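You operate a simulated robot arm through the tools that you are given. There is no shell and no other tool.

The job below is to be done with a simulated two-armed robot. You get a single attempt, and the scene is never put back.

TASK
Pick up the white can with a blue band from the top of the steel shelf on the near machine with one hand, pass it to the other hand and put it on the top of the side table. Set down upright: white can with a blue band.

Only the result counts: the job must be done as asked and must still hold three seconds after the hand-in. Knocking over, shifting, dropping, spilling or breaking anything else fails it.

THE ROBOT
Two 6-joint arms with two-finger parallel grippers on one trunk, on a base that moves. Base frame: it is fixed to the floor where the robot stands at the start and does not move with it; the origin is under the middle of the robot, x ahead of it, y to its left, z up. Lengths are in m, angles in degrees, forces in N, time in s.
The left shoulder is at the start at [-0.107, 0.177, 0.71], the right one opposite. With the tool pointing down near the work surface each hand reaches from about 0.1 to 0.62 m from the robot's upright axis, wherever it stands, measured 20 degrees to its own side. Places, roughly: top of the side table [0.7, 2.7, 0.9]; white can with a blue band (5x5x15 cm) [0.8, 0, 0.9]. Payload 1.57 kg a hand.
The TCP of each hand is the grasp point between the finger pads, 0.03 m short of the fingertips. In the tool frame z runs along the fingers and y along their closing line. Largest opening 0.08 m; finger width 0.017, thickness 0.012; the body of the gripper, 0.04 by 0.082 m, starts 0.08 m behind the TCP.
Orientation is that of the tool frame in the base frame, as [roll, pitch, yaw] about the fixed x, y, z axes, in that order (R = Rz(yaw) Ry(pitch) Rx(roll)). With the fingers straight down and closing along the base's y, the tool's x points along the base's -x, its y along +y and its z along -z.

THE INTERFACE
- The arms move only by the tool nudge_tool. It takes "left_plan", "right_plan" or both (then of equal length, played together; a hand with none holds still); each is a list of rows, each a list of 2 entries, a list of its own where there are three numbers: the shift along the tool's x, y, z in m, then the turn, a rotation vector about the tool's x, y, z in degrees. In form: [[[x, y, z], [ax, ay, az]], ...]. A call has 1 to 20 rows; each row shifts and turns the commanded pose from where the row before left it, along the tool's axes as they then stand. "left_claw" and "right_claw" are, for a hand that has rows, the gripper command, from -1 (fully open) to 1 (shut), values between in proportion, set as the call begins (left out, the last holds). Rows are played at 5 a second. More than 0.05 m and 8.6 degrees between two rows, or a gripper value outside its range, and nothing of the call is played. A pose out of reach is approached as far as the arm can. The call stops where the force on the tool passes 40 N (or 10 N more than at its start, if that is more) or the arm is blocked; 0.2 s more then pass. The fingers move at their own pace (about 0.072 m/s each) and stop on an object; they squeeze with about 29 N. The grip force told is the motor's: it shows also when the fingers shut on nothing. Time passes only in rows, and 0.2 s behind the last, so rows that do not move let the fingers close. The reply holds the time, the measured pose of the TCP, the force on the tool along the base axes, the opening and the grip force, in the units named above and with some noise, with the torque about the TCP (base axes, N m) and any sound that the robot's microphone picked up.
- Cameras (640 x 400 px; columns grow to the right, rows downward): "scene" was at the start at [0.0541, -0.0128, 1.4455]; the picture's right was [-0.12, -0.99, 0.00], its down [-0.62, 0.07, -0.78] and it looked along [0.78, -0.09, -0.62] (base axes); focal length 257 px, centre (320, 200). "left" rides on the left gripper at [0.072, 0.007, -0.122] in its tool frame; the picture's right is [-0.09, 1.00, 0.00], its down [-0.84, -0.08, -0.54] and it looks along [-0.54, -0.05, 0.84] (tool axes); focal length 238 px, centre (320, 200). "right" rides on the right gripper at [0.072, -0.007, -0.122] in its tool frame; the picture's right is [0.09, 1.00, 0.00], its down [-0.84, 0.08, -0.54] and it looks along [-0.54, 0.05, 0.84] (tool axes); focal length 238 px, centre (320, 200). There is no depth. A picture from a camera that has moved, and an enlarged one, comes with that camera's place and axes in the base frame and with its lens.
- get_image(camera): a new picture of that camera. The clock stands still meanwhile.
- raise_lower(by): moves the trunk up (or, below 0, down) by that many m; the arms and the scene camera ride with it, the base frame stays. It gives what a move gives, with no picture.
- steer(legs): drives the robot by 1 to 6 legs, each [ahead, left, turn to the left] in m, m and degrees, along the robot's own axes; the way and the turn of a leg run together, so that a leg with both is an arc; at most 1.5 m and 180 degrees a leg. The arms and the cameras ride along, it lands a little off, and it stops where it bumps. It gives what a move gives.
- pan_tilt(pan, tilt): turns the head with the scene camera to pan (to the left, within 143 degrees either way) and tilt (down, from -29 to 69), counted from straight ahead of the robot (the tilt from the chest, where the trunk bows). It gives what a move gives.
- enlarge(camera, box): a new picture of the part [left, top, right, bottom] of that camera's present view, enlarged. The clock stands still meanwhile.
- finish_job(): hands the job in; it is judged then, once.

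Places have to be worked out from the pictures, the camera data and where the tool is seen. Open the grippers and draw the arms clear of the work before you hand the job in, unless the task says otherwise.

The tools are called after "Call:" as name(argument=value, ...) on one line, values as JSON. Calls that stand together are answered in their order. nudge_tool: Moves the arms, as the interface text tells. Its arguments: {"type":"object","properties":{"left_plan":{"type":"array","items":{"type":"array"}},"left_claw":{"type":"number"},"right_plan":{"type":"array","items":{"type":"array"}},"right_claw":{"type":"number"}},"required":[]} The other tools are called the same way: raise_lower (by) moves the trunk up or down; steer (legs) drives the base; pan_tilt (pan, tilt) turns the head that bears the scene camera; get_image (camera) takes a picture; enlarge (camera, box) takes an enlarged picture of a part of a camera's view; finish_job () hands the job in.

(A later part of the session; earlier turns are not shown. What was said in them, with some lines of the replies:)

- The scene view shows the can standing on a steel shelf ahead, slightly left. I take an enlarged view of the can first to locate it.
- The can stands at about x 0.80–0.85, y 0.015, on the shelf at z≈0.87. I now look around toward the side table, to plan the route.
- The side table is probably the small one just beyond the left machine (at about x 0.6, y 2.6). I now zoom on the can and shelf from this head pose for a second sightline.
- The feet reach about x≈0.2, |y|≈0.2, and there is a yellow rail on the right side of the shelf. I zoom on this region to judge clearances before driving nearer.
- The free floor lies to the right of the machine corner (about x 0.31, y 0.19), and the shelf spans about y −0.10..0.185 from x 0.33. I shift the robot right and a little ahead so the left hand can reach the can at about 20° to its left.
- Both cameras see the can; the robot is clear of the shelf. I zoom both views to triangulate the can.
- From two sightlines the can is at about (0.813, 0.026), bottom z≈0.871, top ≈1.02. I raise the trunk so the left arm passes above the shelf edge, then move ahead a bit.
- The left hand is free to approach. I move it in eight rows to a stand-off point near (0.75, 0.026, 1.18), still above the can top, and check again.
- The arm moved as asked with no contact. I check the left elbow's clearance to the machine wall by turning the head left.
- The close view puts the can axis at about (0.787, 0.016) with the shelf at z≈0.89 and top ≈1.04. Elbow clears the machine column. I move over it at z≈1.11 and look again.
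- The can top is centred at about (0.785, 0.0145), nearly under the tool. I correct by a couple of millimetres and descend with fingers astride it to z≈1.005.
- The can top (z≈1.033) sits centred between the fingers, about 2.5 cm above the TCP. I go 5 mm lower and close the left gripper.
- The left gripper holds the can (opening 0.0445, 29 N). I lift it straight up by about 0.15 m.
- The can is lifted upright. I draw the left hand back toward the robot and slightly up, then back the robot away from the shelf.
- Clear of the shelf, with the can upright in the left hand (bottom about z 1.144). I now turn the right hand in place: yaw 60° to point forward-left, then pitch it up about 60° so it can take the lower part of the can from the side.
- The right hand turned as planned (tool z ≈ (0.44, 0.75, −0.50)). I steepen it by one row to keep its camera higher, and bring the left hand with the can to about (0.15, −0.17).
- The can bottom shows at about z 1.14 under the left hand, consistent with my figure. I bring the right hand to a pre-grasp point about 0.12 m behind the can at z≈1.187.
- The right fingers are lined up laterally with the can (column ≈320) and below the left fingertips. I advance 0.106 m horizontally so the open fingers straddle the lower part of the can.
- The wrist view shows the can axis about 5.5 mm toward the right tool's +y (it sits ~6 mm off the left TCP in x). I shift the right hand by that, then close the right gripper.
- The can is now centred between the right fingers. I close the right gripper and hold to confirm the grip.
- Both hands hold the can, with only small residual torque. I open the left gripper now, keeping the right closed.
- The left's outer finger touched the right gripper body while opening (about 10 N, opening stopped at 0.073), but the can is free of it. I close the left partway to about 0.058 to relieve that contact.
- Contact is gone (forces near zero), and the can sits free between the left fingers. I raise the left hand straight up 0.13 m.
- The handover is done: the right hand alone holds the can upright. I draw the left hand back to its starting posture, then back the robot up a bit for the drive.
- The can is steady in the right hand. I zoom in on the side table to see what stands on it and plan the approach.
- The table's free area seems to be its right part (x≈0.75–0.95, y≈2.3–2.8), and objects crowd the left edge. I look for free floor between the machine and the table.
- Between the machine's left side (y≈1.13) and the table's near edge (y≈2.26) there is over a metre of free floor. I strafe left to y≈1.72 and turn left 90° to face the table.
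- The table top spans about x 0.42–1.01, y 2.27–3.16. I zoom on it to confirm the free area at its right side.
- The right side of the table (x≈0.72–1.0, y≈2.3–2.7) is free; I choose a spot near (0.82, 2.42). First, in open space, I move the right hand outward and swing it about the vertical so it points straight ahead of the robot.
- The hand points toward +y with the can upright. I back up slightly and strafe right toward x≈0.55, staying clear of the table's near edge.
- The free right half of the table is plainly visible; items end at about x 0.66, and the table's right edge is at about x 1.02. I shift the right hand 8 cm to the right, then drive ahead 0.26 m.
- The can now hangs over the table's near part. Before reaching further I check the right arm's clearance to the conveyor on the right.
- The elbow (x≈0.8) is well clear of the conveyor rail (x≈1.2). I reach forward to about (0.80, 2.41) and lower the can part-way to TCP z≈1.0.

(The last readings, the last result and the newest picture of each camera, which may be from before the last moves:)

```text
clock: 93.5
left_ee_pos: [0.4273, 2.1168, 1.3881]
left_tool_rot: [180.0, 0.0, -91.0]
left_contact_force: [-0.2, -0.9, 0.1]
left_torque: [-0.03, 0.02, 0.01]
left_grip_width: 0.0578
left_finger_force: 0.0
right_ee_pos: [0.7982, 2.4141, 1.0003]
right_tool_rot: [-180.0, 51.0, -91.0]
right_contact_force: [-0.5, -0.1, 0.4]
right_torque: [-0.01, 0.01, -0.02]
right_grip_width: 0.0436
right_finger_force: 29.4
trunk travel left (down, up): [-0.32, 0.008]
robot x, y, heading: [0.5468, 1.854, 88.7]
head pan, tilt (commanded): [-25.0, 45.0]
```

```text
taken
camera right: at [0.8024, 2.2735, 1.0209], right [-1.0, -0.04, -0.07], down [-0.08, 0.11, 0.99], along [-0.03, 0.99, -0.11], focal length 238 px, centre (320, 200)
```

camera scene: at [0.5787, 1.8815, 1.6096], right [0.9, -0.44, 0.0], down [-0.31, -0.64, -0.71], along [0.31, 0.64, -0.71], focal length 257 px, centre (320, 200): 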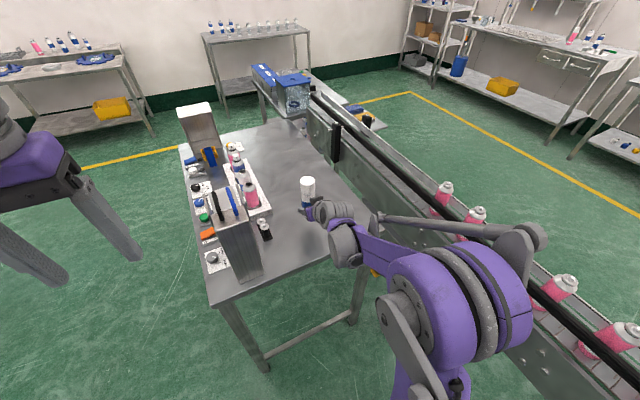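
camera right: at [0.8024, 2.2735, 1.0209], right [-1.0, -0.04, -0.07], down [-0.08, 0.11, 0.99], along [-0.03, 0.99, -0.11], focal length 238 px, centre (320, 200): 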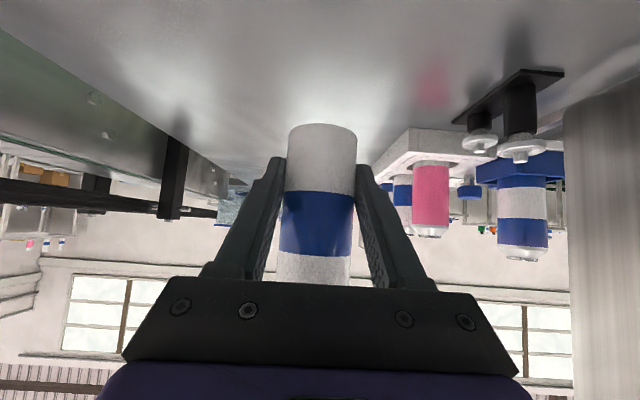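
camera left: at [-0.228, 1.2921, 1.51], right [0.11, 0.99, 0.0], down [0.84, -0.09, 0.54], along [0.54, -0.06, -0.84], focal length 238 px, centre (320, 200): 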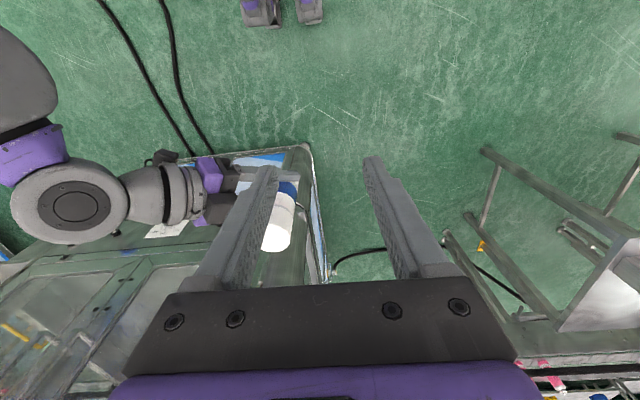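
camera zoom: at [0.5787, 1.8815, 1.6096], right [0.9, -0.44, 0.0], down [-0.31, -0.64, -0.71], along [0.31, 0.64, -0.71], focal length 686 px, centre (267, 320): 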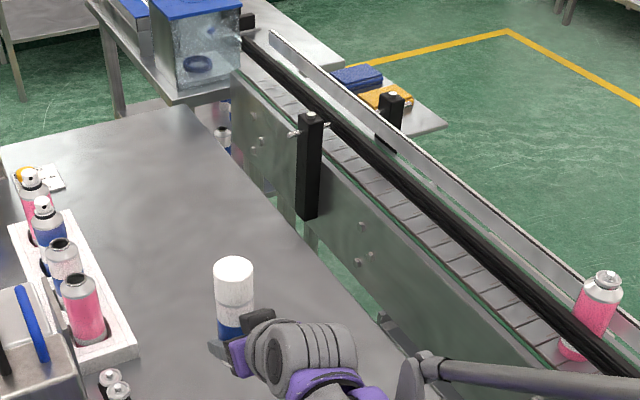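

The spot below the can is clear. I lower about 5.5 cm more and check the gap in the wrist view.

Call:
nudge_tool(right_plan=[[[0.0214, 0, 0.0173], [0, 0, 0]], [[0.0214, 0, 0.0173], [0, 0, 0]], [[0, 0, 0], [0, 0, 0]]])

Call:
get_image(camera="right")

Call:
enlarge(camera="scene", box=[260, 140, 380, 260])

```text
clock: 94.3
left_ee_pos: [0.4275, 2.118, 1.3868]
left_tool_rot: [179.9, 0.0, -91.0]
left_contact_force: [0.0, -1.0, -1.0]
left_torque: [0.05, 0.0, -0.01]
left_grip_width: 0.0581
left_finger_force: 0.1
right_ee_pos: [0.799, 2.4133, 0.9438]
right_tool_rot: [180.0, 51.0, -90.9]
right_contact_force: [0.3, 0.3, 0.4]
right_torque: [-0.02, -0.04, -0.01]
right_grip_width: 0.0436
right_finger_force: 29.3
trunk travel left (down, up): [-0.32, 0.008]
robot x, y, heading: [0.542, 1.858, 88.9]
head pan, tilt (commanded): [-25.0, 45.0]
```

```text
taken
camera right: at [0.8027, 2.2734, 0.9656], right [-1.0, -0.04, -0.07], down [-0.08, 0.11, 0.99], along [-0.03, 0.99, -0.11], focal length 238 px, centre (320, 200)
```

right: 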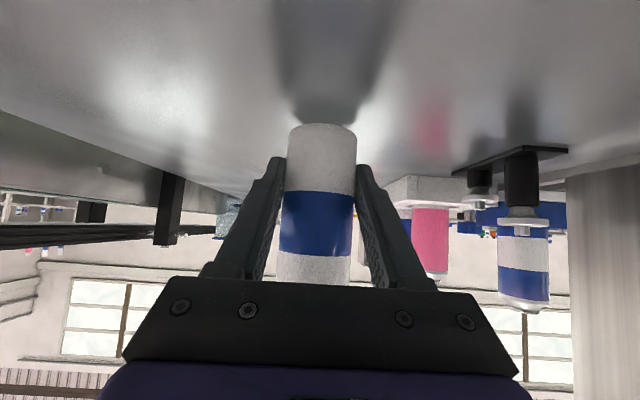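

```text
3.33 times, centred on (320, 200) of scene
camera zoom: at [0.5784, 1.881, 1.6096], right [0.9, -0.44, 0.0], down [-0.31, -0.64, -0.71], along [0.31, 0.64, -0.71], focal length 857 px, centre (320, 200)
```

zoom: 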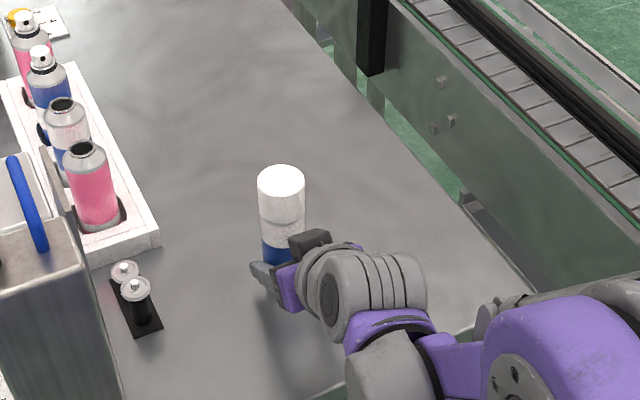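

The reflection shows the can bottom is only a small gap above the table. I zoom in to measure it before the final millimetres.

Call:
enlarge(camera="right", box=[250, 60, 390, 160])

```text
4.00 times, centred on (320, 110) of right
camera zoom: at [0.8027, 2.2734, 0.9656], right [-1.0, -0.04, -0.07], down [-0.08, 0.11, 0.99], along [-0.03, 0.99, -0.11], focal length 953 px, centre (320, 560)
```

zoom: 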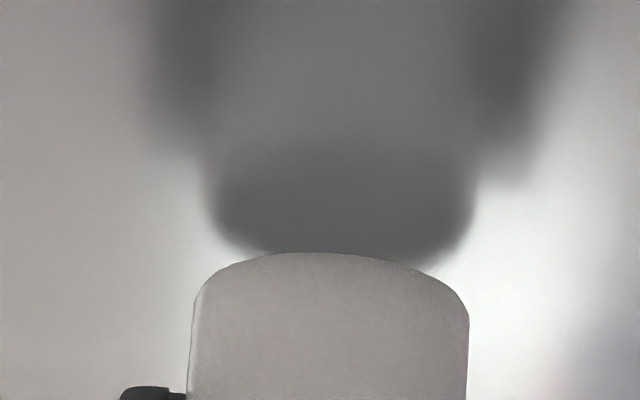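

The reflection offset suggests a gap of roughly 8–9 mm. I lower in 2 mm rows by 6 mm and check force and picture.

Call:
nudge_tool(right_plan=[[[0.00155, 0, 0.00126], [0, 0, 0]], [[0.00155, 0, 0.00126], [0, 0, 0]], [[0.00155, 0, 0.00126], [0, 0, 0]], [[0, 0, 0], [0, 0, 0]]])

Call:
enlarge(camera="right", box=[250, 60, 390, 160])

```text
clock: 95.3
left_ee_pos: [0.4281, 2.118, 1.3875]
left_tool_rot: [179.9, 0.0, -90.9]
left_contact_force: [-0.6, 0.2, 0.3]
left_torque: [0.0, -0.02, -0.04]
left_grip_width: 0.0581
left_finger_force: 0.1
right_ee_pos: [0.7988, 2.4137, 0.9378]
right_tool_rot: [180.0, 50.9, -91.0]
right_contact_force: [-0.1, -0.4, -0.2]
right_torque: [0.0, 0.0, 0.0]
right_grip_width: 0.0436
right_finger_force: 28.8
trunk travel left (down, up): [-0.32, 0.008]
robot x, y, heading: [0.5435, 1.8558, 89.1]
head pan, tilt (commanded): [-25.0, 45.0]
```

```text
4.00 times, centred on (320, 110) of right
camera zoom: at [0.8025, 2.2738, 0.9595], right [-1.0, -0.04, -0.07], down [-0.08, 0.11, 0.99], along [-0.03, 0.99, -0.11], focal length 953 px, centre (320, 560)
```

zoom: 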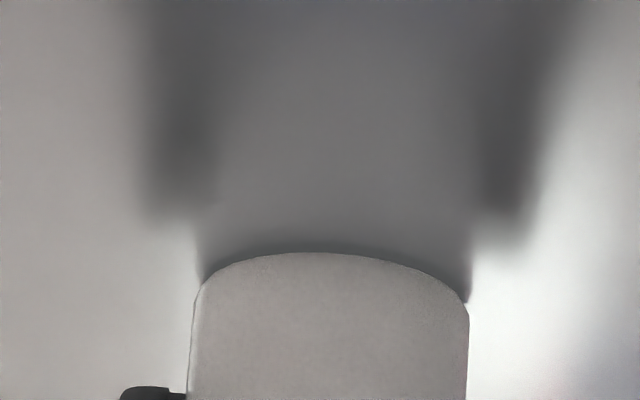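

The gap has shrunk to about 3 mm. I lower three more 1 mm rows and watch the force.

Call:
nudge_tool(right_plan=[[[0.00078, 0, 0.00063], [0, 0, 0]], [[0.00078, 0, 0.00063], [0, 0, 0]], [[0.00078, 0, 0.00063], [0, 0, 0]], [[0, 0, 0], [0, 0, 0]]])

Call:
enlarge(camera="right", box=[250, 60, 390, 160])

```text
clock: 96.3
left_ee_pos: [0.4275, 2.1174, 1.3889]
left_tool_rot: [-180.0, 0.1, -90.9]
left_contact_force: [0.0, 0.0, -0.4]
left_torque: [0.02, 0.03, 0.01]
left_grip_width: 0.0582
left_finger_force: 0.0
right_ee_pos: [0.7991, 2.4135, 0.9375]
right_tool_rot: [180.0, 51.3, -91.0]
right_contact_force: [1.2, 4.6, 21.9]
right_torque: [0.39, -0.05, -0.12]
right_grip_width: 0.0438
right_finger_force: 29.0
trunk travel left (down, up): [-0.32, 0.008]
robot x, y, heading: [0.542, 1.855, 89.2]
head pan, tilt (commanded): [-25.0, 45.0]
```

```text
4.00 times, centred on (320, 110) of right
camera zoom: at [0.8022, 2.2733, 0.9578], right [-1.0, -0.04, -0.07], down [-0.08, 0.1, 0.99], along [-0.03, 0.99, -0.1], focal length 953 px, centre (320, 560)
```

zoom: 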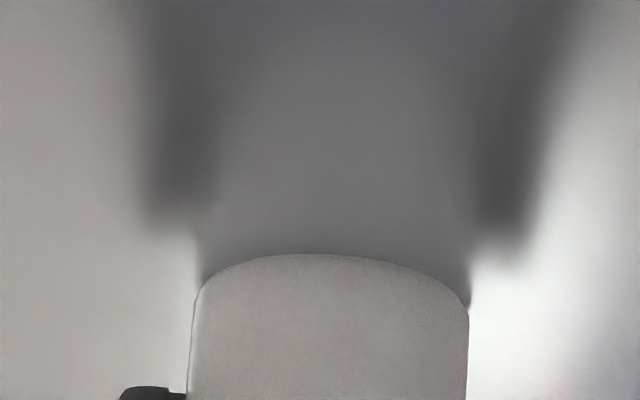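

The can has touched down (22 N upward). I relieve the command by 2 mm so it rests lightly.

Call:
nudge_tool(right_plan=[[[-0.00078, 0, -0.00063], [0, 0, 0]], [[-0.00078, 0, -0.00063], [0, 0, 0]], [[0, 0, 0], [0, 0, 0]], [[0, 0, 0], [0, 0, 0]]])

Call:
enlarge(camera="scene", box=[260, 140, 380, 260])

```text
clock: 97.3
left_ee_pos: [0.4283, 2.1176, 1.3876]
left_tool_rot: [180.0, 0.0, -91.0]
left_contact_force: [-0.2, 0.6, 0.4]
left_torque: [0.0, -0.04, -0.02]
left_grip_width: 0.0581
left_finger_force: 0.0
right_ee_pos: [0.7975, 2.4138, 0.9373]
right_tool_rot: [-180.0, 51.0, -91.0]
right_contact_force: [1.4, 1.6, 7.4]
right_torque: [0.35, -0.06, -0.06]
right_grip_width: 0.0437
right_finger_force: 29.4
trunk travel left (down, up): [-0.32, 0.008]
robot x, y, heading: [0.5387, 1.8559, 89.0]
head pan, tilt (commanded): [-25.0, 45.0]
```

```text
3.33 times, centred on (320, 200) of scene
camera zoom: at [0.5785, 1.8809, 1.6096], right [0.9, -0.44, 0.0], down [-0.31, -0.64, -0.71], along [0.31, 0.64, -0.71], focal length 857 px, centre (320, 200)
```

zoom: 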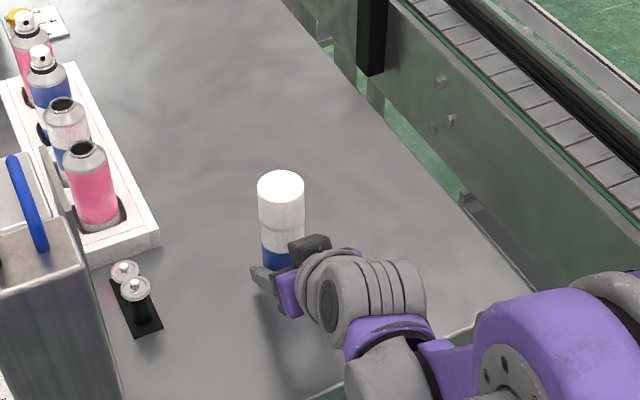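

Residual load is about 7 N; I relieve half a millimetre more, then open the right gripper while holding still.

Call:
nudge_tool(right_plan=[[[-0.0004, 0, -0.0003], [0, 0, 0]], [[0, 0, 0], [0, 0, 0]]])

Call:
nudge_tool(right_plan=[[[0, 0, 0], [0, 0, 0]], [[0, 0, 0], [0, 0, 0]], [[0, 0, 0], [0, 0, 0]], [[0, 0, 0], [0, 0, 0]], [[0, 0, 0], [0, 0, 0]]], right_claw=-1)

Call:
get_image(camera="right")

Call:
enlarge(camera="scene", box=[260, 140, 380, 260])

```text
clock: 97.9
left_ee_pos: [0.4284, 2.117, 1.3888]
left_tool_rot: [180.0, 0.0, -91.0]
left_contact_force: [-0.2, -0.7, 0.1]
left_torque: [-0.01, -0.02, 0.0]
left_grip_width: 0.0581
left_finger_force: 0.0
right_ee_pos: [0.7981, 2.4136, 0.9359]
right_tool_rot: [-180.0, 50.9, -91.1]
right_contact_force: [1.1, -0.5, -0.6]
right_torque: [0.01, -0.03, -0.03]
right_grip_width: 0.0435
right_finger_force: 28.7
trunk travel left (down, up): [-0.32, 0.008]
robot x, y, heading: [0.5428, 1.8543, 89.0]
head pan, tilt (commanded): [-25.0, 45.0]
```

```text
clock: 99.1
left_ee_pos: [0.4268, 2.1185, 1.3888]
left_tool_rot: [179.9, 0.0, -91.1]
left_contact_force: [0.6, 0.0, 0.4]
left_torque: [0.04, -0.02, 0.0]
left_grip_width: 0.058
left_finger_force: 0.1
right_ee_pos: [0.7991, 2.4142, 0.9377]
right_tool_rot: [-179.9, 51.0, -91.0]
right_contact_force: [0.7, 0.2, 0.4]
right_torque: [0.02, 0.0, 0.02]
right_grip_width: 0.0801
right_finger_force: 0.1
trunk travel left (down, up): [-0.32, 0.008]
robot x, y, heading: [0.5403, 1.8552, 88.9]
head pan, tilt (commanded): [-25.0, 45.0]
```

```text
taken
camera right: at [0.8021, 2.2734, 0.9589], right [-1.0, -0.04, -0.07], down [-0.08, 0.11, 0.99], along [-0.03, 0.99, -0.11], focal length 238 px, centre (320, 200)
```

right: 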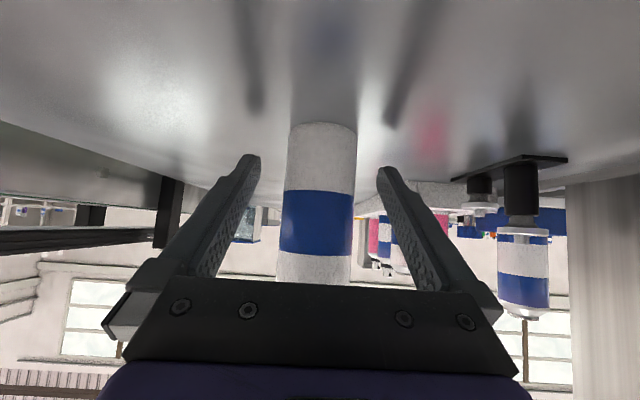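

```text
3.33 times, centred on (320, 200) of scene
camera zoom: at [0.5785, 1.8813, 1.6096], right [0.9, -0.44, 0.0], down [-0.31, -0.64, -0.71], along [0.31, 0.64, -0.71], focal length 857 px, centre (320, 200)
```

zoom: 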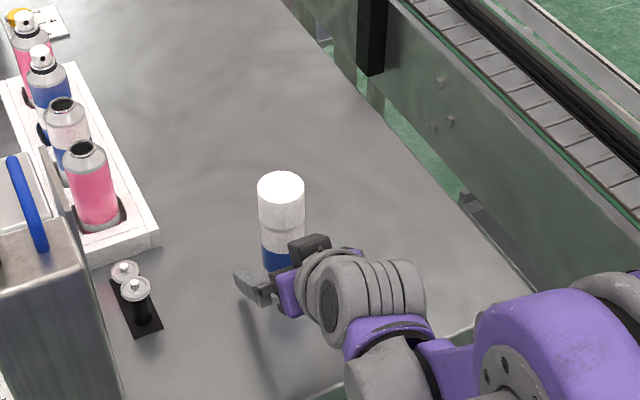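

The can stands free and upright with the fingers open either side. I withdraw the right hand along its own axis (back and up).

Call:
nudge_tool(right_plan=[[[0, 0, -0.01], [0, 0, 0]], [[0, 0, -0.02], [0, 0, 0]], [[0, 0, -0.03], [0, 0, 0]], [[0, 0, -0.03], [0, 0, 0]], [[0, 0, -0.035], [0, 0, 0]], [[0, 0, -0.035], [0, 0, 0]], [[0, 0, -0.035], [0, 0, 0]]])

Call:
get_image(camera="right")

Call:
enlarge(camera="scene", box=[240, 120, 400, 260])

```text
clock: 100.7
left_ee_pos: [0.4272, 2.1164, 1.3885]
left_tool_rot: [179.9, 0.0, -90.9]
left_contact_force: [-0.2, -0.6, -0.2]
left_torque: [0.03, -0.01, -0.03]
left_grip_width: 0.058
left_finger_force: 0.1
right_ee_pos: [0.7961, 2.2605, 1.0597]
right_tool_rot: [180.0, 51.1, -90.8]
right_contact_force: [0.2, 0.1, 0.5]
right_torque: [0.01, 0.01, 0.01]
right_grip_width: 0.0802
right_finger_force: 0.1
trunk travel left (down, up): [-0.32, 0.008]
robot x, y, heading: [0.5453, 1.853, 89.2]
head pan, tilt (commanded): [-25.0, 45.0]
```

```text
taken
camera right: at [0.7995, 2.12, 1.0817], right [-1.0, -0.04, -0.07], down [-0.08, 0.11, 0.99], along [-0.03, 0.99, -0.11], focal length 238 px, centre (320, 200)
```

right: 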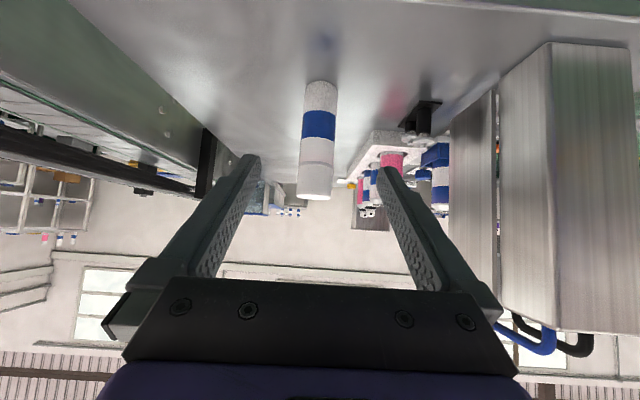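

```text
2.86 times, centred on (320, 190) of scene
camera zoom: at [0.5781, 1.8796, 1.6096], right [0.9, -0.44, 0.0], down [-0.31, -0.63, -0.71], along [0.31, 0.64, -0.71], focal length 734 px, centre (320, 229)
```

zoom: 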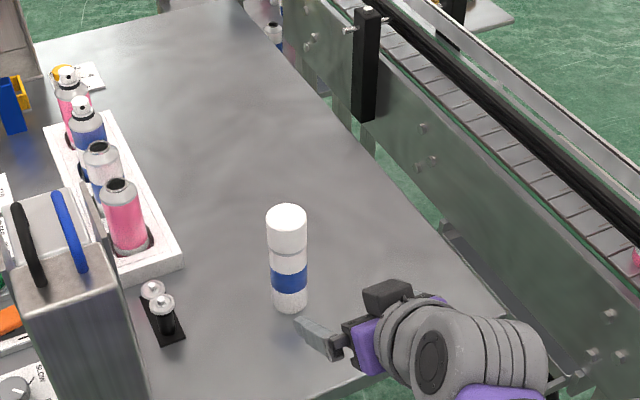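

The can stands upright on the table and nothing else has moved. I lift the right hand clear, open the left gripper fully, and back the robot away.

Call:
nudge_tool(right_plan=[[[-0.031, 0, -0.0252], [0, 0, 0]], [[-0.031, 0, -0.0252], [0, 0, 0]], [[-0.031, 0, -0.0252], [0, 0, 0]], [[0, 0, 0], [0, 0, 0]]], left_plan=[[[0, 0, 0], [0, 0, 0]], [[0, 0, 0], [0, 0, 0]], [[0, 0, 0], [0, 0, 0]], [[0, 0, 0], [0, 0, 0]]], left_claw=-1, right_claw=-1)

Call:
steer(legs=[[-0.22, 0, 0]])

Call:
pan_tilt(pan=-20, tilt=35)

Call:
get_image(camera="scene")

Call:
get_image(camera="right")

```text
clock: 101.7
left_ee_pos: [0.4269, 2.1168, 1.3879]
left_tool_rot: [-180.0, 0.0, -91.1]
left_contact_force: [-0.1, 0.2, -0.2]
left_torque: [0.02, 0.02, 0.03]
left_grip_width: 0.0802
left_finger_force: 0.1
right_ee_pos: [0.7961, 2.262, 1.18]
right_tool_rot: [-179.9, 51.0, -91.0]
right_contact_force: [-0.6, 0.1, -0.4]
right_torque: [-0.02, 0.0, 0.0]
right_grip_width: 0.0801
right_finger_force: 0.0
trunk travel left (down, up): [-0.32, 0.008]
robot x, y, heading: [0.5429, 1.8528, 88.9]
head pan, tilt (commanded): [-25.0, 45.0]
```

```text
clock: 103.4
left_ee_pos: [0.4232, 1.9004, 1.3874]
left_tool_rot: [180.0, 0.0, -91.0]
left_contact_force: [0.2, -0.7, 0.2]
left_torque: [0.0, 0.02, 0.01]
left_grip_width: 0.0797
left_finger_force: 0.1
right_ee_pos: [0.7907, 2.0448, 1.1801]
right_tool_rot: [-180.0, 51.0, -91.0]
right_contact_force: [0.6, -0.7, -0.3]
right_torque: [-0.01, -0.03, 0.03]
right_grip_width: 0.0801
right_finger_force: 0.0
trunk travel left (down, up): [-0.32, 0.008]
robot x, y, heading: [0.5416, 1.6372, 89.1]
head pan, tilt (commanded): [-25.0, 45.0]
```

```text
clock: 104.1
left_ee_pos: [0.4243, 1.8992, 1.3884]
left_tool_rot: [179.9, 0.1, -91.0]
left_contact_force: [-0.3, 0.0, 0.2]
left_torque: [0.0, -0.01, 0.0]
left_grip_width: 0.0799
left_finger_force: 0.0
right_ee_pos: [0.7926, 2.0426, 1.1808]
right_tool_rot: [179.9, 51.0, -91.0]
right_contact_force: [0.2, 0.4, 0.0]
right_torque: [-0.01, -0.02, 0.0]
right_grip_width: 0.08
right_finger_force: 0.0
trunk travel left (down, up): [-0.32, 0.008]
robot x, y, heading: [0.5403, 1.6379, 88.9]
head pan, tilt (commanded): [-20.0, 35.0]
```

```text
taken
camera scene: at [0.5707, 1.6708, 1.6244], right [0.93, -0.36, 0.0], down [-0.21, -0.54, -0.82], along [0.29, 0.76, -0.57], focal length 257 px, centre (320, 200)
```

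scene: 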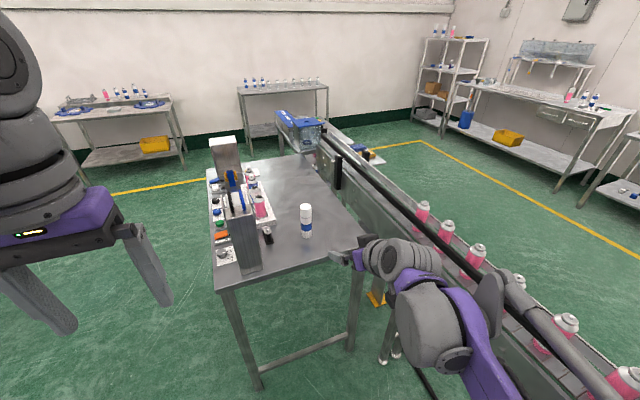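

```text
taken
camera right: at [0.7962, 1.903, 1.2017], right [-1.0, -0.04, -0.07], down [-0.08, 0.11, 0.99], along [-0.03, 0.99, -0.11], focal length 238 px, centre (320, 200)
```

right: 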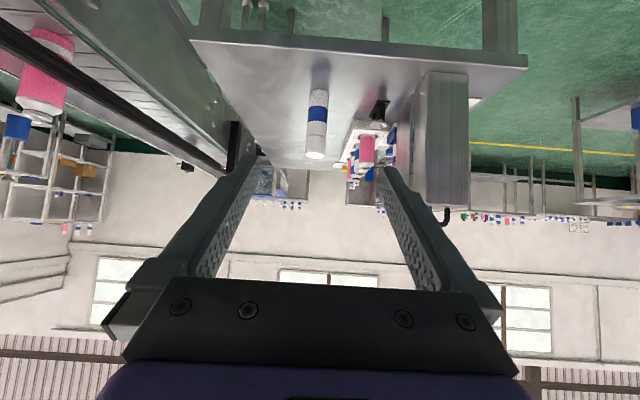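

The can stands upright on the side table at about (0.80, 2.42), both grippers are open and both arms are clear of the work. I hand the job in.

Call:
finish_job()

```text
The job is handed in.
```

I moved the white can with the blue band from the steel shelf to the side table. It stands upright there, at about (0.80, 2.42), and I have handed the job in.

- **Pick and pass:** The left hand took the can off the shelf. The right hand then took it from the side, and the left hand let go.
- **Contact during the pass:** As the left gripper opened, one of its fingers pressed against the right gripper at about 10 N. I closed it partway and the contact ended. The right hand kept its grip and the can did not move.
- **Placing:** I lowered the can until it touched the table (22 N), eased that load off, and released it on a clear part of the table. In the last pictures it stood upright, and I saw nothing else moved.
- **At hand-in:** Both grippers were open and the robot had backed about 0.2 m away from the table. I handed in a few seconds after releasing the can. The judging result was not shown.
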